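You operate a simulated robot arm through the tools that you are given. There is no shell and no other tool. Be economical: measure what you need, move in short steps, check, and stop when the job is done.

Carry out the task below with a simulated robot arm. There is one attempt and no reset: what you move stays moved.

## Task
The socket block has tripped: reset it and restart the recording.
Fine: logger switch and yellow block switch off before the reset, then on again. Dry hands. Leave it recording.

It is judged by the outcome, as a careful person would: the job done as asked, and still so three seconds after it is handed in. It fails if anything else is knocked over, pushed out of place, dropped, spilled or broken.

## Robot
A 6-joint arm with a two-finger parallel gripper, fixed in place. Base frame: the origin is at the foot of the arm, x ahead of it, y to its left, z up; the work surface is at about z = 816. Units: mm, degrees, N and s.
With the tool pointing down near the work surface it reaches from about 260 to 680 mm from the base axis. Its first joint turns from -66.0 to 66.0 degrees. Payload 2.9 kg.
Tool frame: the origin (TCP) lies between the finger pads and is the grasp point; the fingertips stand 30 mm ahead of it; z points along the fingers, y is the line along which they close. Largest opening 110 mm; finger width 20, thickness 10; the body of the gripper, 48 by 112 mm, starts 55 mm behind the TCP.
Orientation is that of the tool frame in the base frame, as a unit quaternion [w, x, y, z]. With the fingers straight down and closing along the base's y, the tool's x points along the base's -x, its y along +y and its z along -z.

## Interface
- The arm moves only by the tool arm_command. Its arguments are lists of equal length, an entry for each row: "translation": the shift along the tool's x, y, z in units of 25 mm (1.0 is 25 mm), a list of three; "rot": the turn, a rotation vector about the tool's x, y, z in units of 6 degrees (1.0 is 6 degrees), a list of three; "gripper": the gripper command, from -1 (fully open) to 1 (shut), values between in proportion. In form: {"translation": [[tx, ty, tz], ...], "rot": [[ax, ay, az], ...], "gripper": [gripper, ...]}. A call has 1 to 12 rows; each row shifts and turns the commanded pose from where the row before left it, along the tool's axes as they then stand. A call with a number of a shift or a turn outside -1 to 1 is refused whole. Rows are played at 5 a second. More than 50 mm and 8.6 degrees between two rows, or a gripper value outside its range, and nothing of the call is played. Where a pose cannot be reached the arm comes as near as it can. A force on the tool above 40 N (or 10 N above the force at the start of the call, whichever is more), or a blocked arm, ends the call early, and 0.2 s more pass. The fingers move at their own pace (about 108 mm/s each) and stop on an object; they squeeze with about 32 N. The grip force told is the motor's: it shows also when the fingers shut on nothing. Time passes only in rows, and 0.2 s behind the last, so rows that do not move let the fingers close. It gives the time, the measured TCP pose, the force on the tool (base axes), the opening and the grip force at its end, in the units of the frame above (readings bear some noise), and new pictures: "views" is both (left out), scene, wrist or none.
- Cameras (640 x 400 px; columns grow to the right, rows downward): "scene" is fixed at [78.6, 429.7, 1393.6]; the picture's right is [-0.78, -0.63, 0.00], its down [-0.31, 0.37, -0.88] and it looks along [0.55, -0.68, -0.48] (base axes); focal length 328 px, centre (320, 200). "wrist" rides on the gripper at [72, 17, -103] in the tool frame; the picture's right is [-0.23, 0.97, 0.00], its down [-0.76, -0.18, -0.62] and it looks along [-0.61, -0.14, 0.78] (tool axes); focal length 222 px, centre (320, 200). There is no depth. A picture from a camera that has moved, and an enlarged one, comes with that camera's place and axes in the base frame and with its lens.
- zoom(camera, box): a new picture of the part [left, top, right, bottom] of that camera's present view, enlarged. It takes no simulated time.
- finish_job(): hands the job in; it is judged then, once.

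Go step by step. Nothing tells you positions but the pictures and the camera data: compare them with the known pose of the tool, close in by small moves and look again before you grip or let go. The budget is 120 turns and 170 pictures, counting those below and the enlarged ones. Unless the task says otherwise, let go and move clear before handing in, and close with one line.

The tools are called after "Request:" as name(argument=value, ...) on one line, values as JSON. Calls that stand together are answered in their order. arm_command: Moves the arm, as the interface text tells. Its arguments: {"type":"object","properties":{"translation":{"type":"array","items":{"type":"array","items":{"type":"number"}}},"rot":{"type":"array","items":{"type":"array","items":{"type":"number"}}},"gripper":{"type":"array","items":{"type":"number"}},"views":{"type":"string","enum":["both","scene","wrist","none"]}},"required":["translation","rot","gripper"]} The other tools are called the same way: zoom (camera, box) takes an enlarged picture of a part of a camera's view; finish_job () hands the job in.

At the start:

```text
clock: 0.0
position: [376.2, 30.2, 1178.8]
tcp_rot: [-0.001, 0.0, 1.0, 0.001]
wrist_force: [-0.7, 0.2, 1.1]
finger_gap: 109.9
grasp_force: 0.0
```

scene: 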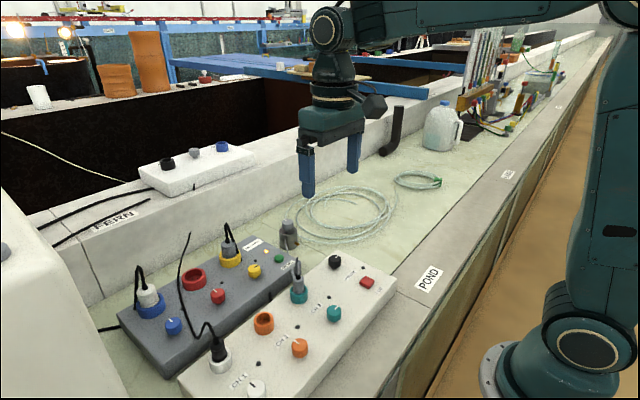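
wrist: 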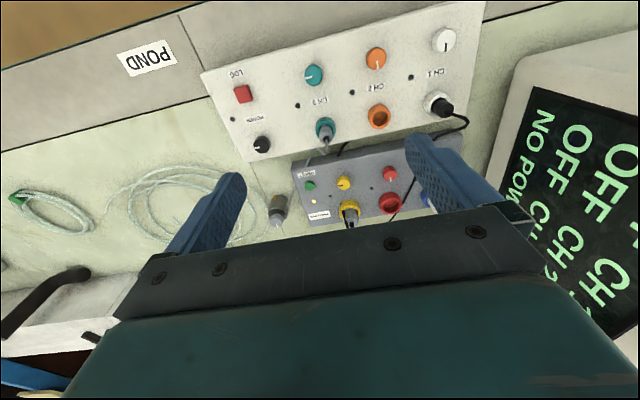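

I see a grey socket block (blue, red, yellow sockets with switches and a small green button) and a white logger (channels, power knob, LOG button), plus a display. I'll enlarge the views to read labels.

Request:
zoom(camera="scene", box=[100, 220, 300, 380])

Request:
zoom(camera="scene", box=[220, 230, 420, 400])

Request:
zoom(camera="wrist", box=[200, 20, 480, 240])

Request:
zoom(camera="wrist", box=[480, 20, 640, 340])

```text
2.50 times, centred on (200, 300) of scene
camera zoom: at [78.6, 429.7, 1393.6], right [-0.78, -0.63, 0.0], down [-0.31, 0.37, -0.88], along [0.55, -0.68, -0.48], focal length 821 px, centre (620, -50)
```

zoom: 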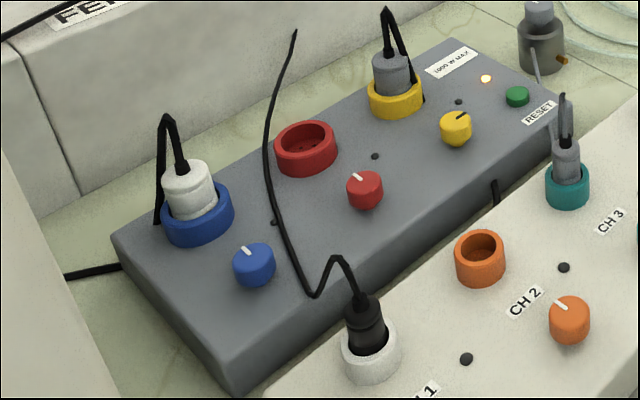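

```text
2.35 times, centred on (320, 315) of scene
camera zoom: at [78.6, 429.7, 1393.6], right [-0.78, -0.63, 0.0], down [-0.31, 0.37, -0.88], along [0.55, -0.68, -0.48], focal length 773 px, centre (320, -71)
```

zoom: 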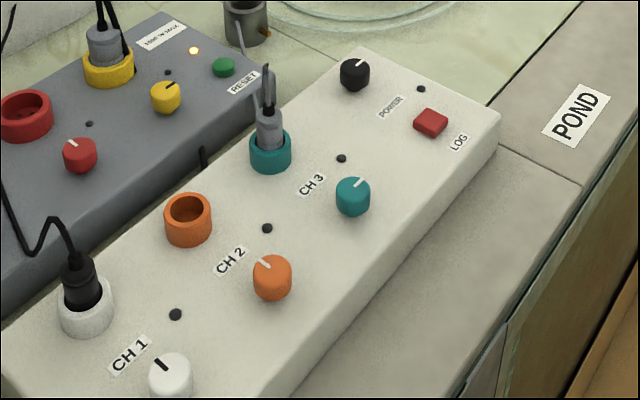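

```text
1.82 times, centred on (340, 130) of wrist
camera zoom: at [303.8, 48.1, 1283.9], right [0.23, 0.97, 0.0], down [0.76, -0.18, 0.62], along [0.61, -0.14, -0.78], focal length 404 px, centre (284, 327)
```

zoom: 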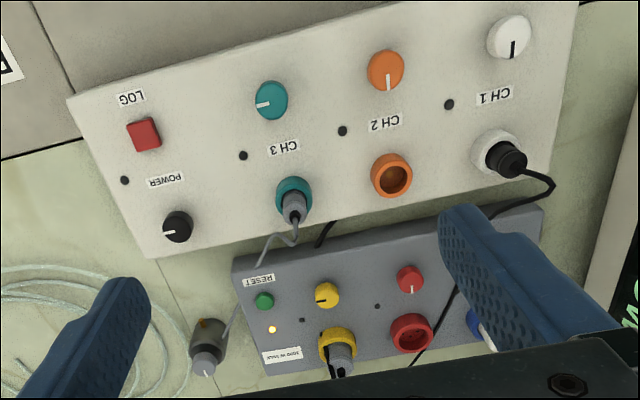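

```text
1.25 times, centred on (560, 180) of wrist
camera zoom: at [303.8, 48.1, 1283.9], right [0.23, 0.97, 0.0], down [0.76, -0.18, 0.62], along [0.61, -0.14, -0.78], focal length 278 px, centre (20, 225)
```

zoom: 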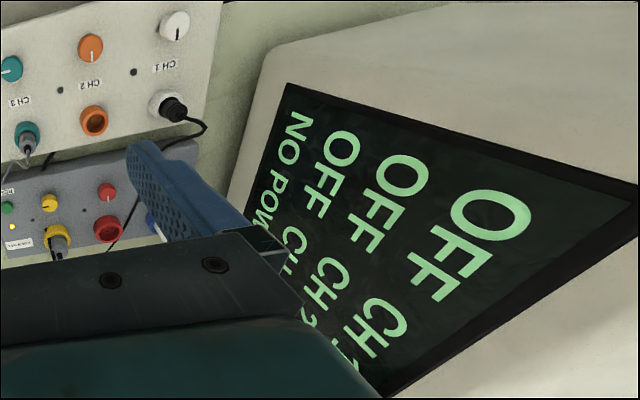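

The logger (POWER knob, LOG button) is nearer the base and the block (yellow switch, RESET) is farther out. The amber light is on and the display says NO POWER. The yellow, CH3 and POWER pointers are at 90° to the off ones. I'll move closer above the POWER knob to measure.

Request:
arm_command(translation=[[-0.44, -0.65, 0.89], [-0.44, -0.65, 0.89], [-0.44, -0.65, 0.89], [-0.44, -0.65, 0.89], [-0.44, -0.65, 0.89], [-0.44, -0.65, 0.89], [-0.44, -0.65, 0.89], [-0.44, -0.65, 0.89], [0, 0, 0]], rot=[[0, 0, 0], [0, 0, 0], [0, 0, 0], [0, 0, 0], [0, 0, 0], [0, 0, 0], [0, 0, 0], [0, 0, 0], [0, 0, 0]], gripper=[-1, -1, -1, -1, -1, -1, -1, -1, -1])

```text
clock: 2.0
position: [464.2, -101.8, 999.2]
tcp_rot: [-0.001, 0.0, 1.0, 0.001]
wrist_force: [-0.2, -0.2, -0.3]
finger_gap: 110.0
grasp_force: 0.1
camera wrist: at [391.7, -83.9, 1105.1], right [0.23, 0.97, 0.0], down [0.76, -0.18, 0.62], along [0.61, -0.14, -0.78], focal length 222 px, centre (320, 200)
```

scene: 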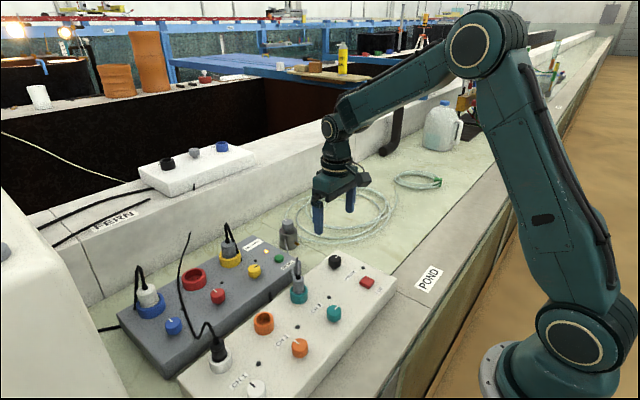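
wrist: 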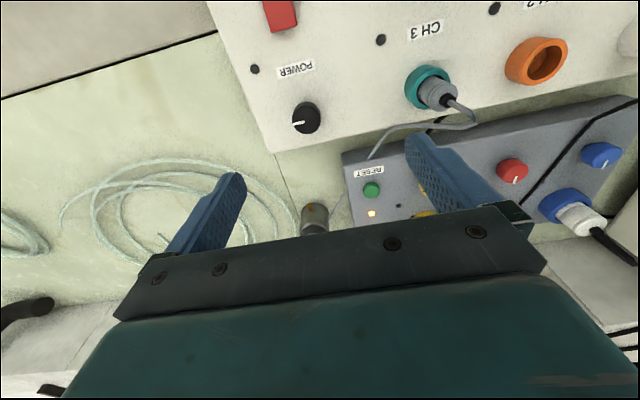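

The POWER knob is about (473, -117, 845), with plenty of space around it. Off should be pointer toward +x, a quarter turn counter-clockwise seen from above. I'll move over it, pre-rotate +45°, partly close, and come lower.

Request:
arm_command(translation=[[-0.35, -0.61, 0.5], [0, 0, 0.3], [0, 0, 0.3], [0, 0, 0.3], [0, 0, 0.3], [0, 0, 0.3], [0, 0, 0.3], [0, 0, 0.3], [0, 0, 0.3], [0, 0, 0]], rot=[[0, 0, 0], [0, 0, 0.9375], [0, 0, 0.9375], [0, 0, 0.9375], [0, 0, 0.9375], [0, 0, 0.9375], [0, 0, 0.9375], [0, 0, 0.9375], [0, 0, 0.9375], [0, 0, 0]], gripper=[-0.1, -0.1, -0.1, -0.1, -0.1, -0.1, -0.1, -0.1, -0.1, -0.1])

Request:
zoom(camera="scene", box=[260, 180, 420, 300])

```text
clock: 4.2
position: [474.2, -114.2, 927.8]
tcp_rot: [0.0, 0.382, 0.924, 0.0]
wrist_force: [0.7, 0.0, 0.1]
finger_gap: 60.6
grasp_force: 0.1
camera wrist: at [433.7, -50.8, 1033.1], right [0.85, 0.53, 0.0], down [0.41, -0.66, 0.62], along [0.33, -0.53, -0.78], focal length 222 px, centre (320, 200)
```

scene: 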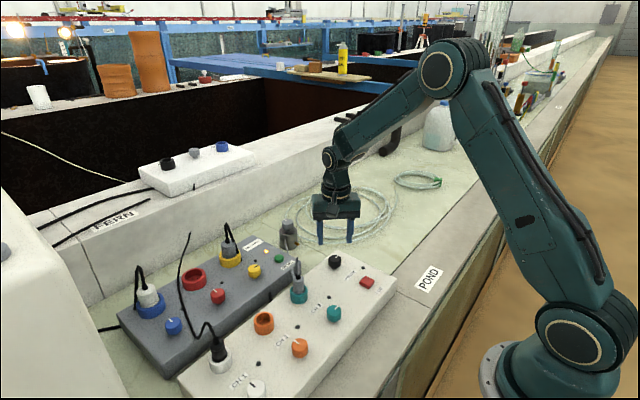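
wrist: 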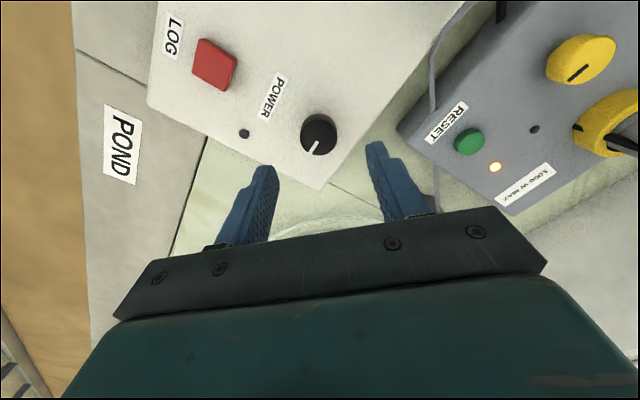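

```text
3.33 times, centred on (340, 240) of scene
camera zoom: at [78.6, 429.7, 1393.6], right [-0.78, -0.63, 0.0], down [-0.31, 0.37, -0.88], along [0.55, -0.68, -0.48], focal length 1095 px, centre (253, 67)
```

zoom: 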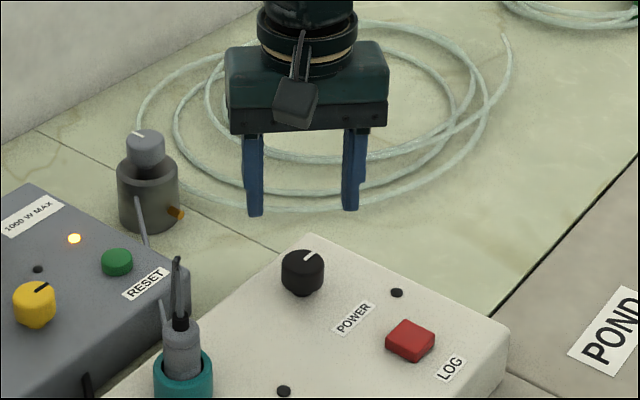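

The gripper is centred over the POWER knob. I'll descend 30 mm and check the fingertip clearance.

Request:
arm_command(translation=[[0, 0, 0.4], [0, 0, 0.4], [0, 0, 0.4], [0, 0, 0]], rot=[[0, 0, 0], [0, 0, 0], [0, 0, 0], [0, 0, 0]], gripper=[-0.1, -0.1, -0.1, -0.1], views="wrist")

Request:
zoom(camera="scene", box=[290, 200, 390, 270])

```text
clock: 5.2
position: [472.4, -114.7, 897.6]
tcp_rot: [0.001, 0.383, 0.924, 0.0]
wrist_force: [1.0, -0.5, -0.3]
finger_gap: 60.5
grasp_force: 0.0
camera wrist: at [433.4, -50.4, 1003.1], right [0.85, 0.53, 0.0], down [0.41, -0.66, 0.62], along [0.33, -0.53, -0.78], focal length 222 px, centre (320, 200)
```

wrist: 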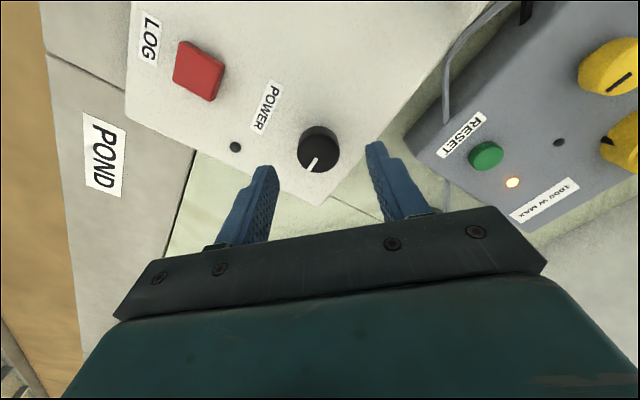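

```text
5.71 times, centred on (340, 235) of scene
camera zoom: at [78.6, 429.7, 1393.6], right [-0.78, -0.63, 0.0], down [-0.31, 0.37, -0.88], along [0.55, -0.68, -0.48], focal length 1877 px, centre (206, 0)
```

zoom: 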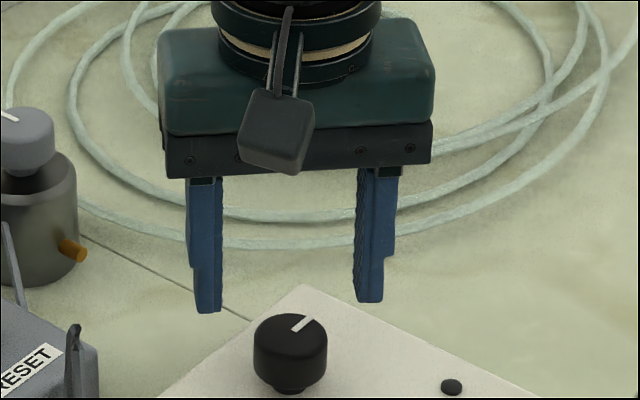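

The knob top is at z≈850 and the panel at about 827; alignment looks good. I'll lower the tips to about 838 and look again.

Request:
arm_command(translation=[[0, 0, 0.4], [0, 0, 0.4], [0, 0, 0.4], [0, 0, 0]], rot=[[0, 0, 0], [0, 0, 0], [0, 0, 0], [0, 0, 0]], gripper=[-0.1, -0.1, -0.1, -0.1], views="wrist")

Request:
zoom(camera="scene", box=[290, 200, 390, 270])

```text
clock: 6.2
position: [472.4, -113.3, 868.3]
tcp_rot: [0.0, 0.382, 0.924, 0.0]
wrist_force: [0.0, 0.4, 0.0]
finger_gap: 60.3
grasp_force: 0.1
camera wrist: at [434.0, -50.9, 974.0], right [0.85, 0.53, 0.0], down [0.41, -0.66, 0.62], along [0.33, -0.53, -0.78], focal length 222 px, centre (320, 200)
```

wrist: 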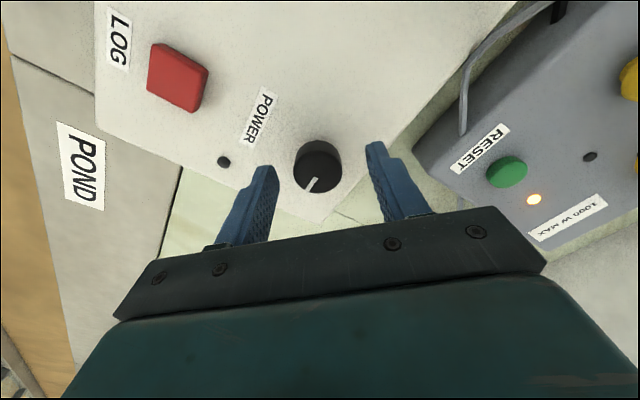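

```text
5.71 times, centred on (340, 235) of scene
camera zoom: at [78.6, 429.7, 1393.6], right [-0.78, -0.63, 0.0], down [-0.31, 0.37, -0.88], along [0.55, -0.68, -0.48], focal length 1877 px, centre (206, 0)
```

zoom: 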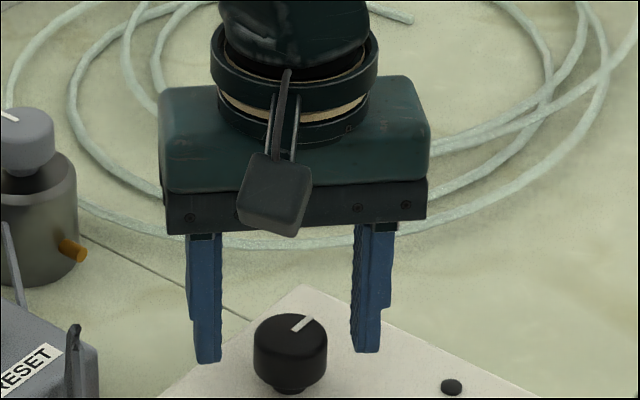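

The knob is centred between the fingertips. I'll go 4 mm lower and close on it.

Request:
arm_command(translation=[[0, 0, 0.16], [0, 0, 0], [0, 0, 0], [0, 0, 0]], rot=[[0, 0, 0], [0, 0, 0], [0, 0, 0], [0, 0, 0]], gripper=[-0.1, 0.3, 0.6, 0.6], views="wrist")

Request:
zoom(camera="scene", box=[290, 200, 390, 270])

```text
clock: 7.2
position: [470.4, -115.1, 864.3]
tcp_rot: [-0.001, 0.384, 0.923, -0.001]
wrist_force: [-14.1, -15.8, 4.0]
finger_gap: 32.4
grasp_force: 44.4
camera wrist: at [432.5, -52.1, 969.7], right [0.85, 0.52, 0.0], down [0.41, -0.66, 0.62], along [0.32, -0.53, -0.78], focal length 222 px, centre (320, 200)
```

wrist: 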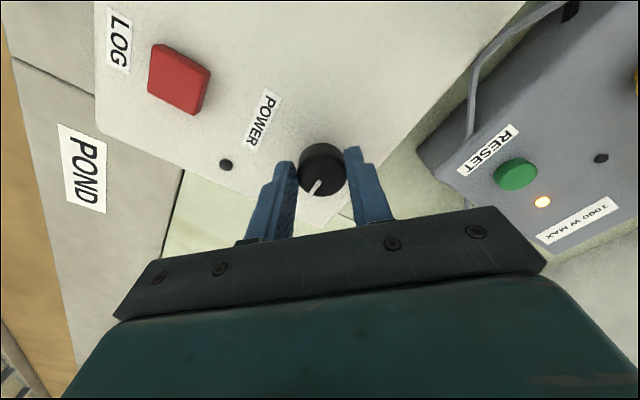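

```text
5.71 times, centred on (340, 235) of scene
camera zoom: at [78.2, 429.3, 1393.7], right [-0.78, -0.63, 0.0], down [-0.31, 0.38, -0.88], along [0.55, -0.68, -0.48], focal length 1877 px, centre (206, 0)
```

zoom: 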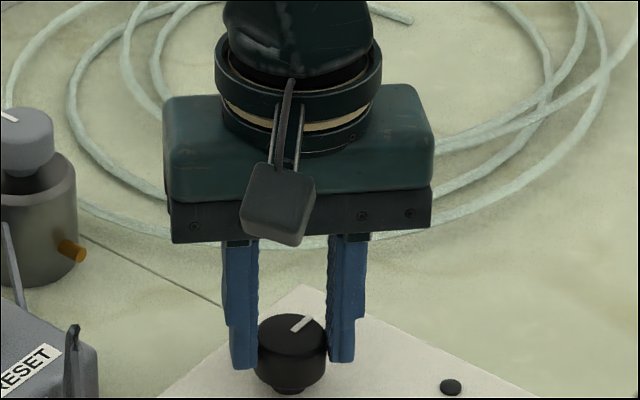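

The knob is gripped (32 mm). I'll relieve the side load and turn it counter-clockwise in part, watching the forces.

Request:
arm_command(translation=[[0, -0.07, 0], [0, 0, 0], [0, 0, 0], [0, 0, 0], [0, 0, 0], [0, 0, 0], [0, 0, 0], [0, 0, 0], [0, 0, 0]], rot=[[0, 0, 0], [0, 0, -1], [0, 0, -1], [0, 0, -1], [0, 0, -1], [0, 0, -1], [0, 0, -1], [0, 0, -1], [0, 0, 0]], gripper=[0.6, 0.6, 0.6, 0.6, 0.6, 0.6, 0.6, 0.6, 0.6], views="wrist")

Request:
zoom(camera="scene", box=[290, 200, 390, 270])

```text
clock: 9.2
position: [470.0, -120.8, 864.7]
tcp_rot: [-0.003, 0.031, 1.0, -0.003]
wrist_force: [-24.9, -28.3, -3.3]
finger_gap: 32.7
grasp_force: 45.0
camera wrist: at [398.8, -97.1, 969.9], right [0.29, 0.96, -0.01], down [0.75, -0.22, 0.62], along [0.59, -0.18, -0.78], focal length 222 px, centre (320, 200)
```

wrist: 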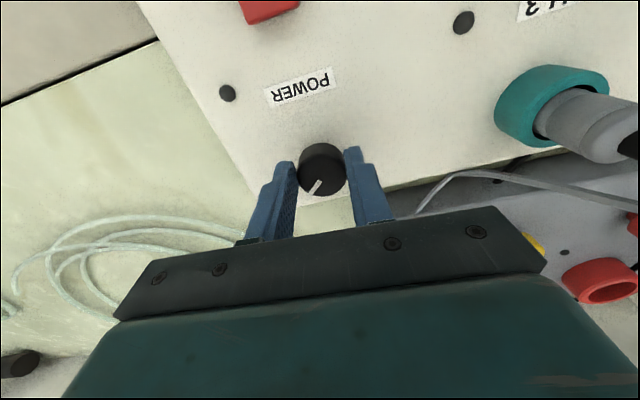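

```text
5.71 times, centred on (340, 235) of scene
camera zoom: at [78.1, 429.0, 1393.8], right [-0.78, -0.63, 0.0], down [-0.31, 0.38, -0.88], along [0.55, -0.68, -0.48], focal length 1877 px, centre (206, 0)
```

zoom: 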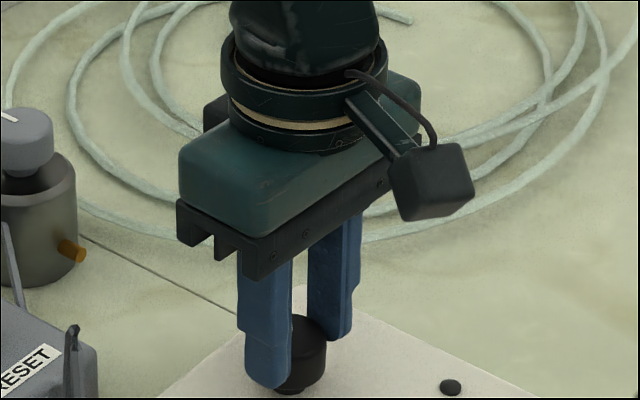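

The knob follows the gripper. The side load has grown, so I'll shift the commanded pose toward the knob axis and check before turning further.

Request:
arm_command(translation=[[0.06, -0.12, 0], [0, 0, 0]], rot=[[0, 0, 0], [0, 0, 0]], gripper=[0.6, 0.6], views="none")

```text
clock: 9.8
position: [469.7, -119.9, 864.4]
tcp_rot: [-0.001, 0.027, 1.0, -0.002]
wrist_force: [-15.0, -17.3, 0.8]
finger_gap: 32.6
grasp_force: 45.2
```

Shifting that way reduces the load. I'll shift a bit more, then continue turning.

Request:
arm_command(translation=[[0.08, -0.14, 0], [0, 0, 0], [0, 0, 0]], rot=[[0, 0, 0], [0, 0, -1], [0, 0, -1]], gripper=[0.6, 0.6, 0.6], views="none")

```text
clock: 10.6
position: [469.4, -120.3, 864.3]
tcp_rot: [0.002, -0.081, 0.997, 0.001]
wrist_force: [4.5, 0.2, -12.1]
finger_gap: 33.0
grasp_force: 44.6
```

The load is relieved; turned about 54° so far. I'll turn the remaining ~36°.

Request:
arm_command(translation=[[0, 0, 0], [0, 0, 0], [0, 0, 0], [0, 0, 0], [0, 0, 0], [0, 0, 0], [0, 0, 0]], rot=[[0, 0, -1], [0, 0, -1], [0, 0, -1], [0, 0, -1], [0, 0, -1], [0, 0, -1], [0, 0, 0]], gripper=[0.6, 0.6, 0.6, 0.6, 0.6, 0.6, 0.6], views="wrist")

Request:
zoom(camera="scene", box=[260, 190, 420, 310])

```text
clock: 12.1
position: [471.0, -124.0, 865.7]
tcp_rot: [0.004, -0.382, 0.924, -0.004]
wrist_force: [5.9, -2.1, -7.7]
finger_gap: 32.5
grasp_force: 45.2
stopped in row 7: the force on the tool passed its limit (the readings are from after the stop); the commanded pose is now the measured one
camera wrist: at [406.5, -162.2, 969.4], right [-0.53, 0.85, -0.01], down [0.66, 0.41, 0.63], along [0.54, 0.32, -0.78], focal length 222 px, centre (320, 200)
```

wrist: 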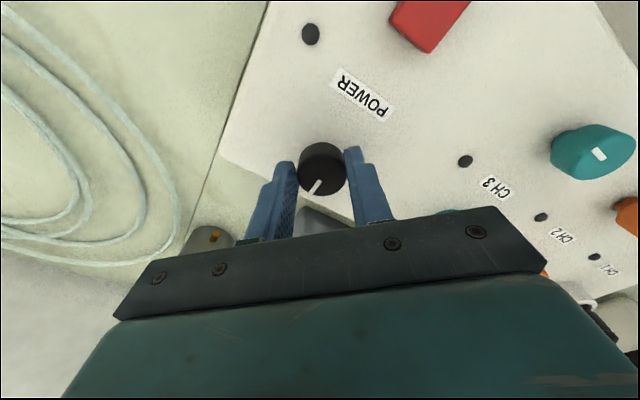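

```text
3.33 times, centred on (340, 250) of scene
camera zoom: at [78.8, 429.6, 1393.6], right [-0.78, -0.63, 0.0], down [-0.31, 0.37, -0.88], along [0.55, -0.68, -0.48], focal length 1095 px, centre (253, 33)
```

zoom: 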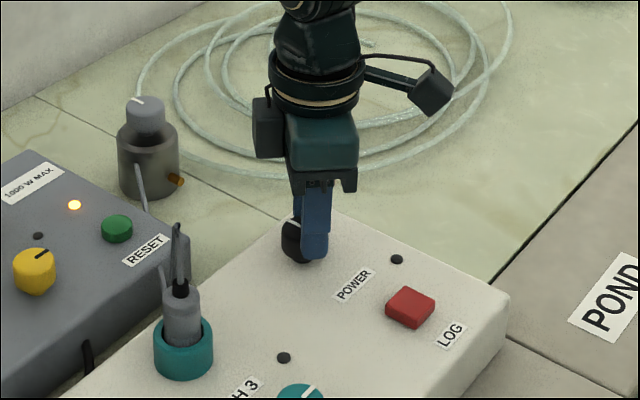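

The knob reached its stop after about 90°, and the logger has not moved. I'll release, rise, and look.

Request:
arm_command(translation=[[0, 0, 0], [0, 0, 0], [0, 0, -0.8], [0, 0, -0.8], [0, 0, -0.8], [0, 0, -0.8], [0, 0, 0]], rot=[[0, 0, 0], [0, 0, 0], [0, 0, 0], [0, 0, 0], [0, 0, 0], [0, 0, 0], [0, 0, 0]], gripper=[-0.1, -0.1, -0.1, -0.1, -0.1, -0.1, -0.1], views="wrist")

Request:
zoom(camera="scene", box=[220, 200, 420, 330])

```text
clock: 13.7
position: [468.8, -122.9, 945.1]
tcp_rot: [0.003, -0.382, 0.924, -0.004]
wrist_force: [1.0, 0.8, 0.6]
finger_gap: 60.8
grasp_force: 0.2
camera wrist: at [404.8, -161.7, 1049.9], right [-0.53, 0.85, -0.01], down [0.66, 0.41, 0.63], along [0.54, 0.33, -0.78], focal length 222 px, centre (320, 200)
```

wrist: 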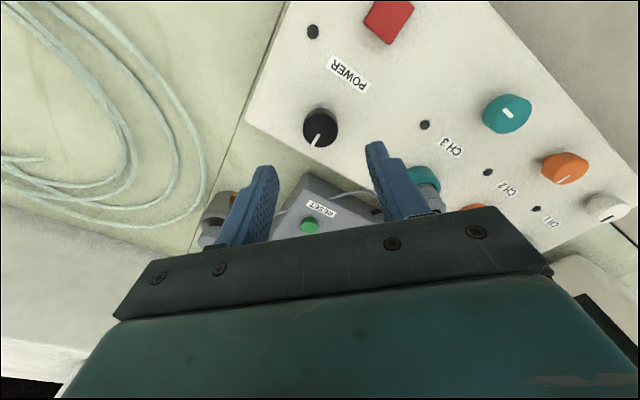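

```text
3.08 times, centred on (320, 265) of scene
camera zoom: at [78.6, 429.7, 1393.6], right [-0.78, -0.63, 0.0], down [-0.31, 0.37, -0.88], along [0.55, -0.68, -0.48], focal length 1011 px, centre (320, 0)
```

zoom: 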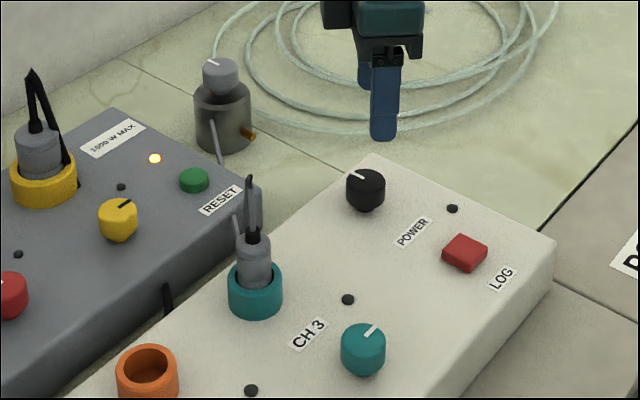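

POWER is now off (pointer matches the off switches). Next is the yellow switch at about (608, 35). I'll rise, square up, and view it closer, keeping clear of its plug cable.

Request:
arm_command(translation=[[0, 0, -0.43], [0, 0, -0.43], [0, 0, -0.43], [0, 0, -0.43], [0, 0, -0.43], [0, 0, -0.43], [0, 0, -0.43], [0, 0, -0.43]], rot=[[0, 0, 0.9375], [0, 0, 0.9375], [0, 0, 0.9375], [0, 0, 0.9375], [0, 0, 0.9375], [0, 0, 0.9375], [0, 0, 0.9375], [0, 0, 0.9375]], gripper=[-0.1, -0.1, -0.1, -0.1, -0.1, -0.1, -0.1, -0.1], views="none")

Request:
arm_command(translation=[[-0.6, 0.76, 0], [-0.6, 0.76, 0], [-0.6, 0.76, 0], [-0.6, 0.76, 0], [-0.6, 0.76, 0], [-0.6, 0.76, 0], [-0.6, 0.76, 0], [-0.6, 0.76, 0], [0, 0, 0]], rot=[[0, 0, 0], [0, 0, 0], [0, 0, 0], [0, 0, 0], [0, 0, 0], [0, 0, 0], [0, 0, 0], [0, 0, 0], [0, 0, 0]], gripper=[-0.1, -0.1, -0.1, -0.1, -0.1, -0.1, -0.1, -0.1, -0.1], views="both")

```text
clock: 15.5
position: [468.9, -123.3, 1031.0]
tcp_rot: [0.004, 0.001, 1.0, -0.002]
wrist_force: [-0.2, -0.2, 0.3]
finger_gap: 60.3
grasp_force: 0.1
```

```text
clock: 17.5
position: [589.7, 29.7, 1031.4]
tcp_rot: [0.005, 0.0, 1.0, -0.002]
wrist_force: [0.2, 0.9, 0.4]
finger_gap: 60.2
grasp_force: 0.0
camera wrist: at [516.3, 46.6, 1136.8], right [0.23, 0.97, 0.0], down [0.76, -0.18, 0.63], along [0.61, -0.15, -0.78], focal length 222 px, centre (320, 200)
```

scene: 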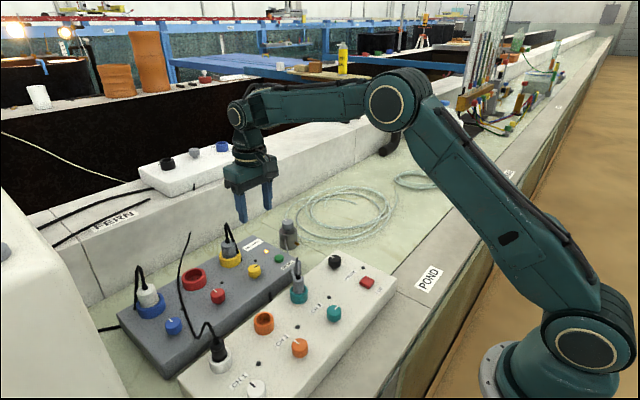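
wrist: 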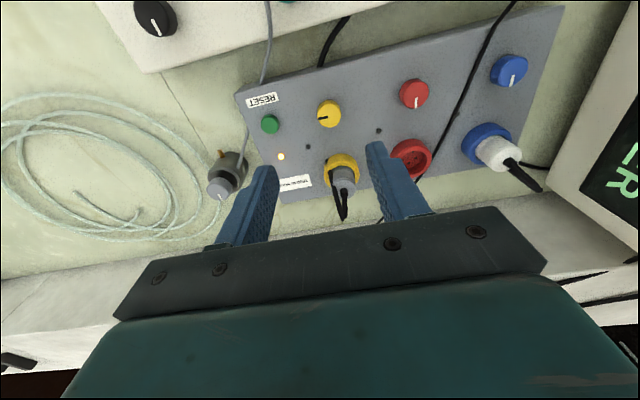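

The yellow switch is at (608, 35, ~840), with its plug 80 mm beyond it and clear. I'll move over it, rotate +45° and descend.

Request:
arm_command(translation=[[-0.73, 0.2, 0], [0, 0, 0.515], [0, 0, 0.515], [0, 0, 0.515], [0, 0, 0.515], [0, 0, 0.515], [0, 0, 0.515], [0, 0, 0.515], [0, 0, 0.515], [0, 0, 0]], rot=[[0, 0, 0], [0, 0, 0.9375], [0, 0, 0.9375], [0, 0, 0.9375], [0, 0, 0.9375], [0, 0, 0.9375], [0, 0, 0.9375], [0, 0, 0.9375], [0, 0, 0.9375], [0, 0, 0]], gripper=[-0.1, -0.1, -0.1, -0.1, -0.1, -0.1, -0.1, -0.1, -0.1, -0.1], views="wrist")

Request:
zoom(camera="scene", box=[190, 190, 320, 290])

```text
clock: 19.7
position: [609.3, 32.8, 929.7]
tcp_rot: [0.006, 0.383, 0.924, -0.001]
wrist_force: [1.3, 0.4, -0.1]
finger_gap: 60.4
grasp_force: 0.1
camera wrist: at [568.6, 97.5, 1033.7], right [0.85, 0.53, 0.01], down [0.41, -0.66, 0.63], along [0.34, -0.53, -0.78], focal length 222 px, centre (320, 200)
```

wrist: 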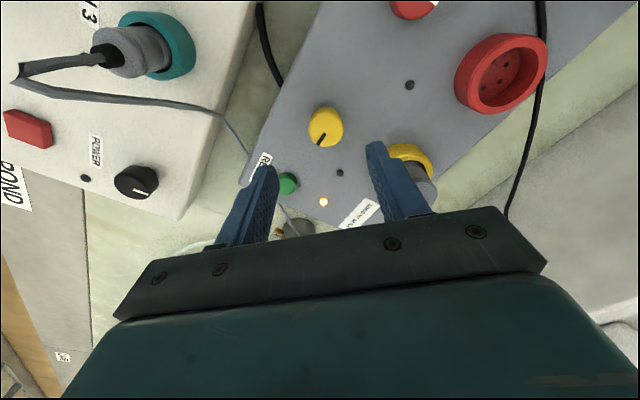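

```text
4.00 times, centred on (255, 240) of scene
camera zoom: at [78.6, 429.7, 1393.6], right [-0.78, -0.63, 0.0], down [-0.31, 0.37, -0.88], along [0.55, -0.68, -0.48], focal length 1314 px, centre (580, 40)
```

zoom: 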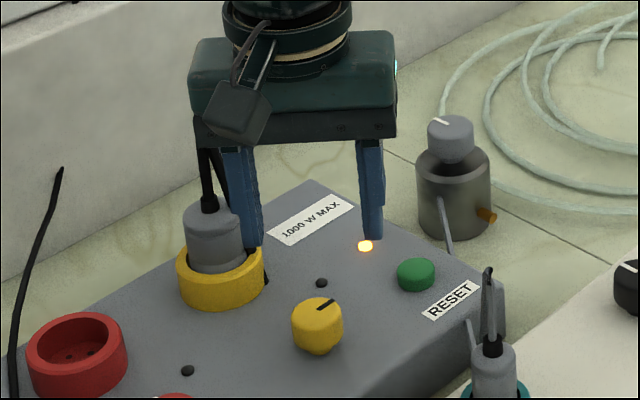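

Aligned within a few mm. I'll correct by +4 mm along the jaws and descend 45 mm, checking again.

Request:
arm_command(translation=[[0, 0.14, 0.45], [0, 0, 0.45], [0, 0, 0.45], [0, 0, 0.45], [0, 0, 0]], rot=[[0, 0, 0], [0, 0, 0], [0, 0, 0], [0, 0, 0], [0, 0, 0]], gripper=[-0.1, -0.1, -0.1, -0.1, -0.1], views="wrist")

Request:
zoom(camera="scene", box=[190, 210, 320, 290])

```text
clock: 20.9
position: [611.0, 36.5, 884.1]
tcp_rot: [0.005, 0.383, 0.924, 0.0]
wrist_force: [0.8, -0.3, 0.2]
finger_gap: 60.3
grasp_force: 0.0
camera wrist: at [570.4, 100.3, 988.2], right [0.85, 0.53, 0.01], down [0.41, -0.66, 0.63], along [0.34, -0.53, -0.78], focal length 222 px, centre (320, 200)
```

wrist: 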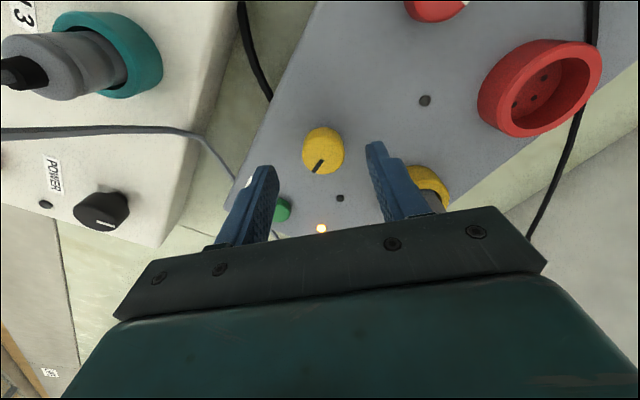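

```text
4.92 times, centred on (255, 250) of scene
camera zoom: at [78.6, 429.7, 1393.6], right [-0.78, -0.63, 0.0], down [-0.31, 0.37, -0.88], along [0.55, -0.68, -0.48], focal length 1617 px, centre (640, -46)
```

zoom: 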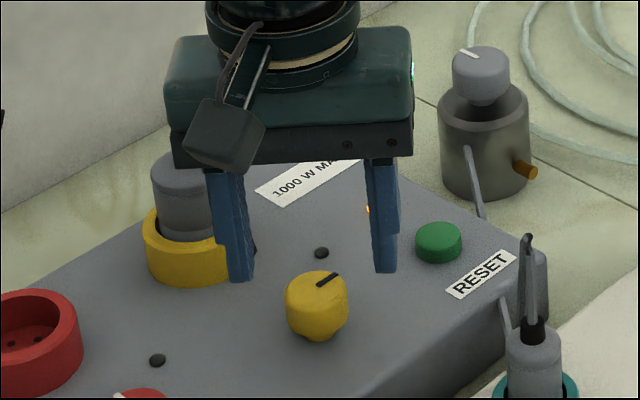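

The alignment is good (about 2 mm short in x). I'll descend 24 mm to bring the tips around the knob.

Request:
arm_command(translation=[[-0.06, 0.06, 0.3], [0, 0, 0.3], [0, 0, 0.36], [0, 0, 0]], rot=[[0, 0, 0], [0, 0, 0], [0, 0, 0], [0, 0, 0]], gripper=[-0.1, -0.1, -0.1, -0.1], views="wrist")

Request:
zoom(camera="scene", box=[190, 210, 320, 290])

```text
clock: 21.9
position: [613.2, 35.6, 860.5]
tcp_rot: [0.006, 0.382, 0.924, -0.001]
wrist_force: [0.4, -0.7, -1.1]
finger_gap: 60.6
grasp_force: 0.1
camera wrist: at [573.2, 99.9, 964.9], right [0.85, 0.53, 0.01], down [0.41, -0.66, 0.63], along [0.34, -0.53, -0.78], focal length 222 px, centre (320, 200)
```

wrist: 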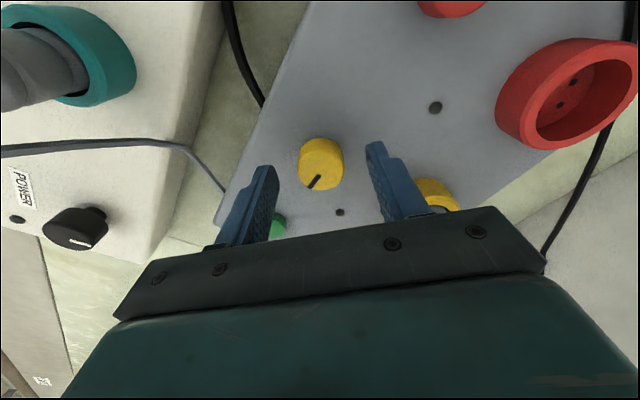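

```text
4.92 times, centred on (255, 250) of scene
camera zoom: at [78.6, 429.7, 1393.6], right [-0.78, -0.63, 0.0], down [-0.31, 0.37, -0.88], along [0.55, -0.68, -0.48], focal length 1617 px, centre (640, -46)
```

zoom: 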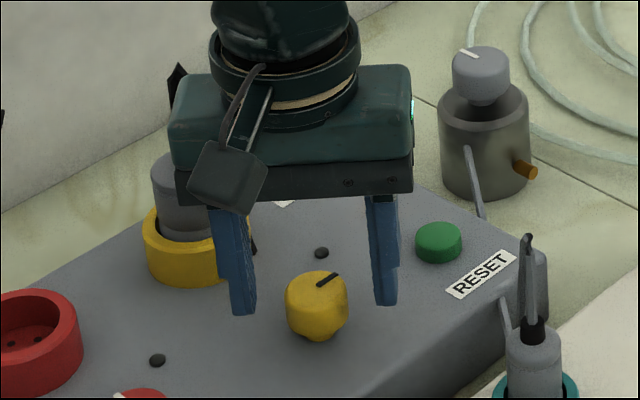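

The tips straddle the knob at mid-height. I'll lower 3 mm and close.

Request:
arm_command(translation=[[0, -0.03, 0.12], [0, 0, 0], [0, 0, 0], [0, 0, 0]], rot=[[0, 0, 0], [0, 0, 0], [0, 0, 0], [0, 0, 0]], gripper=[-0.1, 0.3, 0.6, 0.6], views="wrist")

```text
clock: 22.9
position: [613.5, 36.0, 858.0]
tcp_rot: [0.006, 0.382, 0.924, 0.0]
wrist_force: [8.1, 5.7, -3.6]
finger_gap: 30.7
grasp_force: 44.9
camera wrist: at [572.9, 100.2, 962.6], right [0.85, 0.53, 0.01], down [0.41, -0.66, 0.63], along [0.34, -0.53, -0.78], focal length 222 px, centre (320, 200)
```

wrist: 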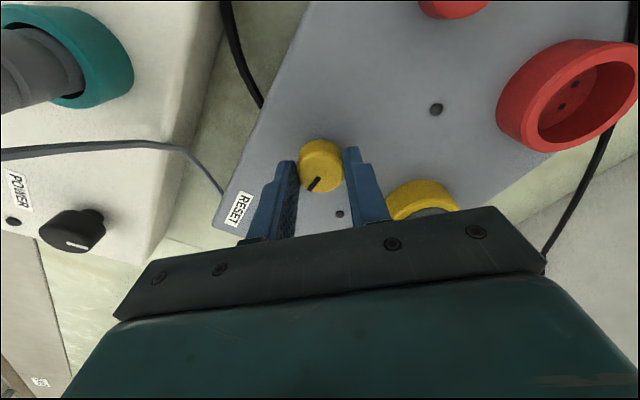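

Gripped with a low side load. I'll turn it in chunks.

Request:
arm_command(translation=[[0, 0.03, 0], [0, 0, 0], [0, 0, 0], [0, 0, 0], [0, 0, 0]], rot=[[0, 0, -1], [0, 0, -1], [0, 0, -1], [0, 0, -1], [0, 0, -1]], gripper=[0.6, 0.6, 0.6, 0.6, 0.6], views="none")

```text
clock: 24.1
position: [613.4, 35.4, 859.1]
tcp_rot: [0.005, 0.131, 0.991, -0.002]
wrist_force: [-7.9, -2.5, 10.3]
finger_gap: 30.7
grasp_force: 44.5
```

Request:
arm_command(translation=[[0.03, 0, 0], [0, 0, 0], [0, 0, 0], [0, 0, 0], [0, 0, 0]], rot=[[0, 0, -1], [0, 0, -1], [0, 0, -1], [0, 0, -1], [0, 0, -1]], gripper=[0.6, 0.6, 0.6, 0.6, 0.6], views="none")

```text
clock: 25.3
position: [613.2, 34.6, 858.9]
tcp_rot: [0.005, -0.13, 0.992, -0.003]
wrist_force: [-1.1, -12.8, 17.9]
finger_gap: 30.5
grasp_force: 44.6
```

Loads remain modest, so I'll finish the quarter turn.

Request:
arm_command(translation=[[0, -0.05, -0.03], [0, 0, 0], [0, 0, 0], [0, 0, 0], [0, 0, 0], [0, 0, 0]], rot=[[0, 0, -1], [0, 0, -1], [0, 0, -1], [0, 0, -1], [0, 0, -1], [0, 0, 0]], gripper=[0.6, 0.6, 0.6, 0.6, 0.6, 0.6], views="wrist")

Request:
zoom(camera="scene", box=[190, 210, 320, 290])

```text
clock: 26.7
position: [612.8, 32.6, 857.9]
tcp_rot: [0.005, -0.382, 0.924, -0.005]
wrist_force: [15.6, -18.2, 5.7]
finger_gap: 30.7
grasp_force: 44.9
camera wrist: at [548.9, -4.6, 962.5], right [-0.53, 0.85, -0.01], down [0.66, 0.42, 0.63], along [0.54, 0.33, -0.78], focal length 222 px, centre (320, 200)
```

wrist: 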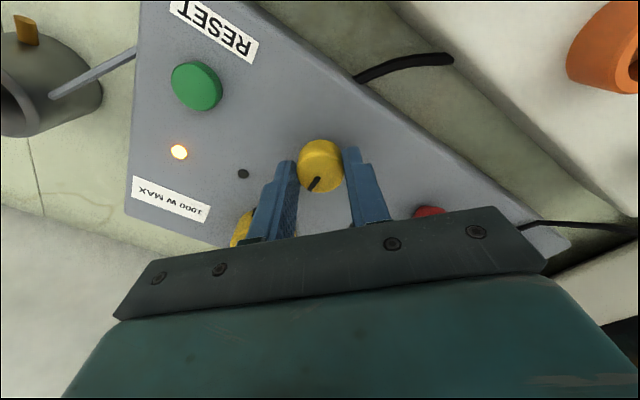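

```text
4.92 times, centred on (255, 250) of scene
camera zoom: at [78.9, 429.2, 1393.7], right [-0.78, -0.63, 0.0], down [-0.31, 0.38, -0.88], along [0.55, -0.68, -0.48], focal length 1617 px, centre (640, -46)
```

zoom: 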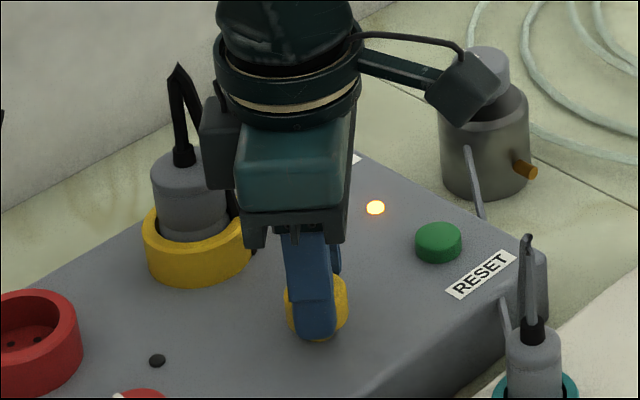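

The yellow knob has followed the full quarter turn. I'll release, rise and check.

Request:
arm_command(translation=[[0, 0, 0], [0, 0, 0], [0, 0, -0.8], [0, 0, -0.8], [0, 0, -0.8], [0, 0, -0.8], [0, 0, 0]], rot=[[0, 0, 0], [0, 0, 0], [0, 0, 0], [0, 0, 0], [0, 0, 0], [0, 0, 0], [0, 0, 0]], gripper=[-0.1, -0.1, -0.1, -0.1, -0.1, -0.1, -0.1], views="wrist")

Request:
zoom(camera="scene", box=[190, 210, 320, 290])

```text
clock: 28.3
position: [610.6, 33.7, 938.3]
tcp_rot: [0.003, -0.383, 0.924, -0.005]
wrist_force: [0.0, -0.9, 0.2]
finger_gap: 60.5
grasp_force: 0.1
camera wrist: at [547.0, -4.8, 1042.7], right [-0.53, 0.85, -0.01], down [0.66, 0.42, 0.63], along [0.54, 0.33, -0.78], focal length 222 px, centre (320, 200)
```

wrist: 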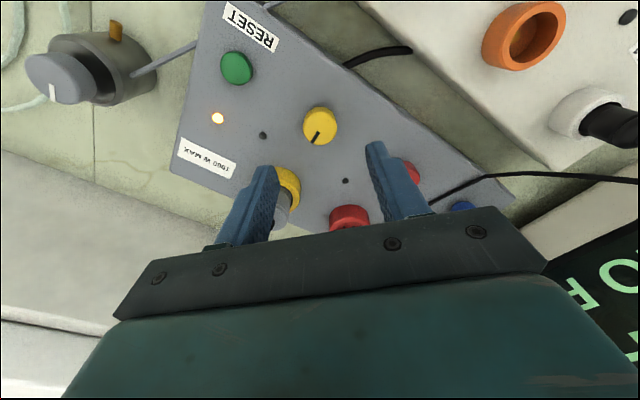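

```text
4.92 times, centred on (255, 250) of scene
camera zoom: at [78.6, 429.7, 1393.6], right [-0.78, -0.63, 0.0], down [-0.31, 0.37, -0.88], along [0.55, -0.68, -0.48], focal length 1617 px, centre (640, -46)
```

zoom: 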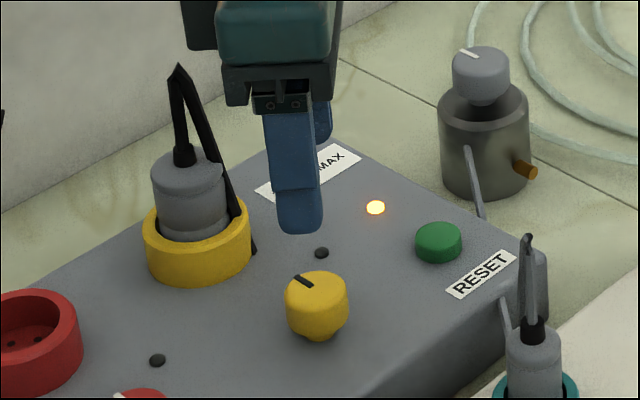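

The yellow switch is off. Next is RESET at about (609, -48.5, ~827). I'll rise a little, shut the fingers, turn to +45° (keeping clear of the grey jar), move over it and descend partway.

Request:
arm_command(translation=[[0, 0, -0.4], [0, 0, -0.4], [0, 0, 0], [0, 0, 0], [0, 0, 0], [0, 0, 0], [0, 0, 0], [0, 0, 0], [0, 0, 0], [0, 0, 0], [0, 0, 0], [0, 0, 0]], rot=[[0, 0, 1], [0, 0, 1], [0, 0, 1], [0, 0, 1], [0, 0, 1], [0, 0, 1], [0, 0, 1], [0, 0, 1], [0, 0, 1], [0, 0, 1], [0, 0, 1], [0, 0, 1]], gripper=[0, 0.5, 1, 1, 1, 1, 1, 1, 1, 1, 1, 1], views="none")

Request:
arm_command(translation=[[0, 0, 0], [0, 0, 0], [0, 0, 0], [-0.753, -0.793, 0], [-0.753, -0.793, 0], [-0.753, -0.793, 0], [0, 0, 0.6], [0, 0, 0.6], [0, 0, 0.6], [0, 0, 0.6], [0, 0, 0]], rot=[[0, 0, 1], [0, 0, 1], [0, 0, 1], [0, 0, 0], [0, 0, 0], [0, 0, 0], [0, 0, 0], [0, 0, 0], [0, 0, 0], [0, 0, 0], [0, 0, 0]], gripper=[1, 1, 1, 1, 1, 1, 1, 1, 1, 1, 1], views="wrist")

Request:
zoom(camera="scene", box=[210, 200, 340, 290])

```text
clock: 30.9
position: [610.4, 35.3, 957.9]
tcp_rot: [0.006, 0.234, 0.972, -0.001]
wrist_force: [-0.5, 0.2, 0.3]
finger_gap: 0.1
grasp_force: 31.5
```

```text
clock: 33.3
position: [609.5, -46.9, 897.9]
tcp_rot: [0.006, 0.383, 0.924, 0.0]
wrist_force: [0.0, -0.4, 0.2]
finger_gap: 0.0
grasp_force: 32.2
camera wrist: at [570.0, 16.9, 1001.9], right [0.85, 0.53, 0.01], down [0.41, -0.66, 0.63], along [0.34, -0.53, -0.78], focal length 222 px, centre (320, 200)
```

wrist: 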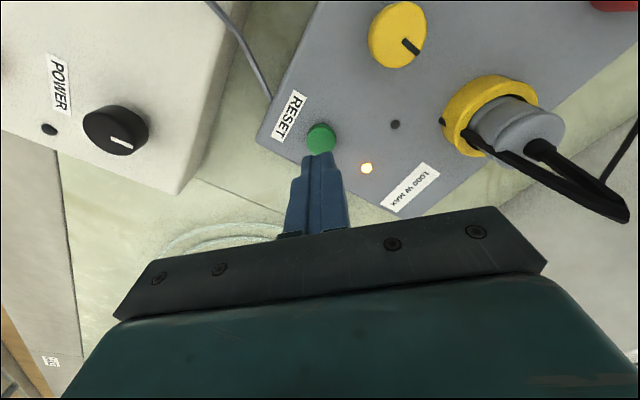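

```text
4.44 times, centred on (275, 245) of scene
camera zoom: at [78.6, 429.7, 1393.6], right [-0.78, -0.63, 0.0], down [-0.31, 0.37, -0.88], along [0.55, -0.68, -0.48], focal length 1460 px, centre (520, 0)
```

zoom: 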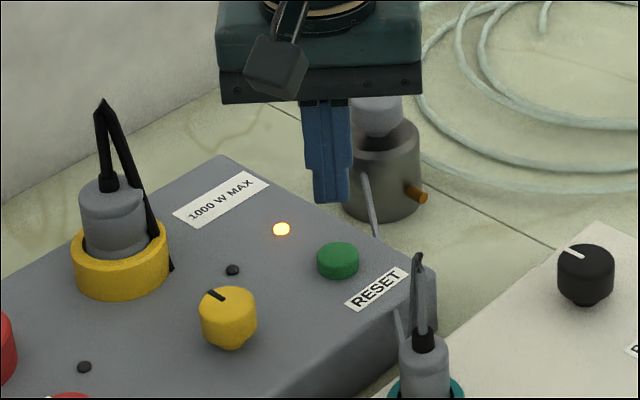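

The fingertips are over RESET. I'll descend to just above it, then press in small steps.

Request:
arm_command(translation=[[0, 0, 0.45], [0, 0, 0.45], [0, 0, 0.3], [0, 0, 0]], rot=[[0, 0, 0], [0, 0, 0], [0, 0, 0], [0, 0, 0]], gripper=[1, 1, 1, 1], views="wrist")

Request:
zoom(camera="scene", box=[230, 220, 330, 290])

```text
clock: 34.3
position: [610.1, -46.3, 868.8]
tcp_rot: [0.006, 0.382, 0.924, 0.0]
wrist_force: [0.2, 0.2, -0.5]
finger_gap: 0.0
grasp_force: 32.1
camera wrist: at [569.9, 16.8, 973.4], right [0.85, 0.53, 0.01], down [0.41, -0.66, 0.63], along [0.34, -0.53, -0.78], focal length 222 px, centre (320, 200)
```

wrist: 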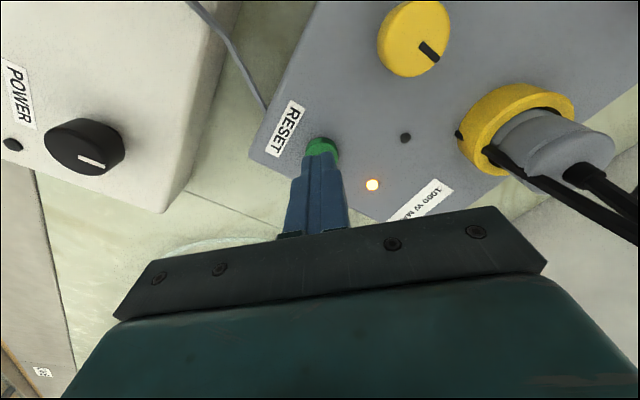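

```text
5.71 times, centred on (280, 255) of scene
camera zoom: at [78.6, 429.7, 1393.6], right [-0.78, -0.63, 0.0], down [-0.31, 0.37, -0.88], along [0.55, -0.68, -0.48], focal length 1877 px, centre (549, -114)
```

zoom: 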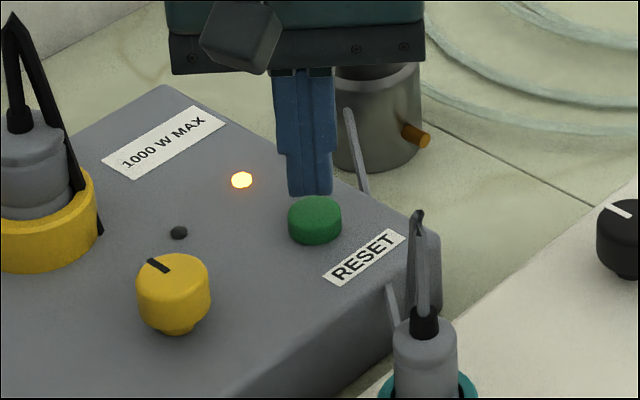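

The tips are about 10 mm above the button and centred. I'll press in 2 mm steps.

Request:
arm_command(translation=[[0, 0, 0.1], [0, 0, 0.1], [0, 0, 0.1], [0, 0, 0.1], [0, 0, 0.06], [0, 0, 0.06], [0, 0, 0]], rot=[[0, 0, 0], [0, 0, 0], [0, 0, 0], [0, 0, 0], [0, 0, 0], [0, 0, 0], [0, 0, 0]], gripper=[1, 1, 1, 1, 1, 1, 1], views="wrist")

Request:
zoom(camera="scene", box=[230, 220, 330, 290])

```text
clock: 35.9
position: [610.6, -46.4, 854.9]
tcp_rot: [0.005, 0.383, 0.924, 0.0]
wrist_force: [-0.3, 0.3, 0.3]
finger_gap: 0.2
grasp_force: 32.0
camera wrist: at [570.4, 17.6, 960.1], right [0.85, 0.53, 0.01], down [0.41, -0.66, 0.63], along [0.34, -0.53, -0.78], focal length 222 px, centre (320, 200)
```

wrist: 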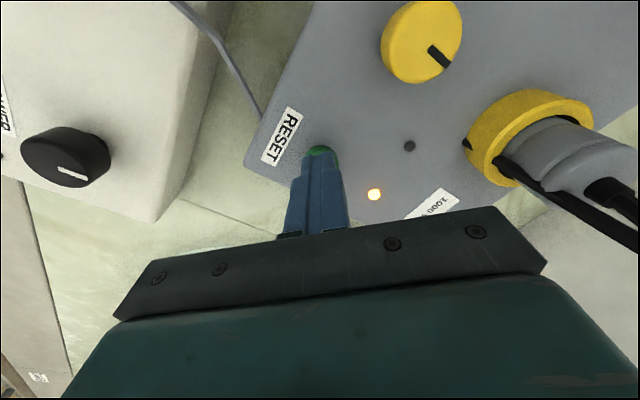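

```text
5.71 times, centred on (280, 255) of scene
camera zoom: at [78.6, 429.7, 1393.6], right [-0.78, -0.63, 0.0], down [-0.31, 0.37, -0.88], along [0.55, -0.68, -0.48], focal length 1877 px, centre (549, -114)
```

zoom: 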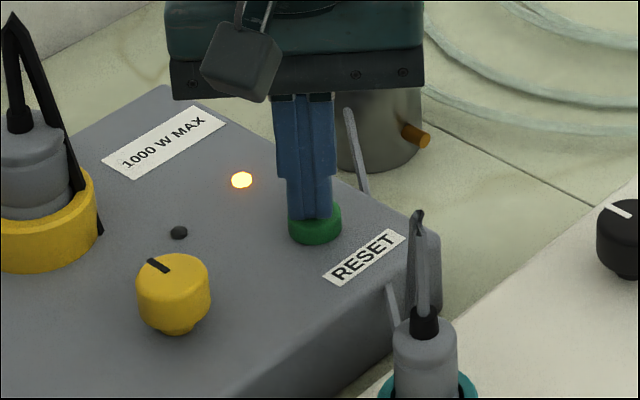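

The tips are just about touching. I'll keep pressing in 1.5 mm steps.

Request:
arm_command(translation=[[0, 0, 0.06], [0, 0, 0.06], [0, 0, 0.06], [0, 0, 0.06], [0, 0, 0]], rot=[[0, 0, 0], [0, 0, 0], [0, 0, 0], [0, 0, 0], [0, 0, 0]], gripper=[1, 1, 1, 1, 1], views="none")

Request:
zoom(camera="scene", box=[230, 220, 330, 290])

```text
clock: 37.1
position: [610.0, -46.4, 848.7]
tcp_rot: [0.006, 0.383, 0.924, 0.0]
wrist_force: [0.5, -0.5, 1.7]
finger_gap: 0.0
grasp_force: 31.9
```

```text
5.71 times, centred on (280, 255) of scene
camera zoom: at [78.6, 429.7, 1393.6], right [-0.78, -0.63, 0.0], down [-0.31, 0.37, -0.88], along [0.55, -0.68, -0.48], focal length 1877 px, centre (549, -114)
```

zoom: 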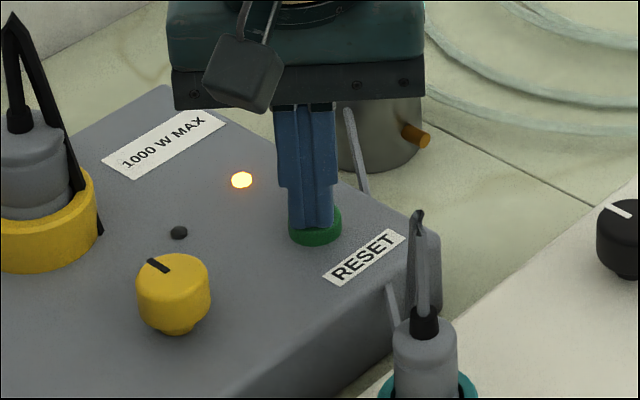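

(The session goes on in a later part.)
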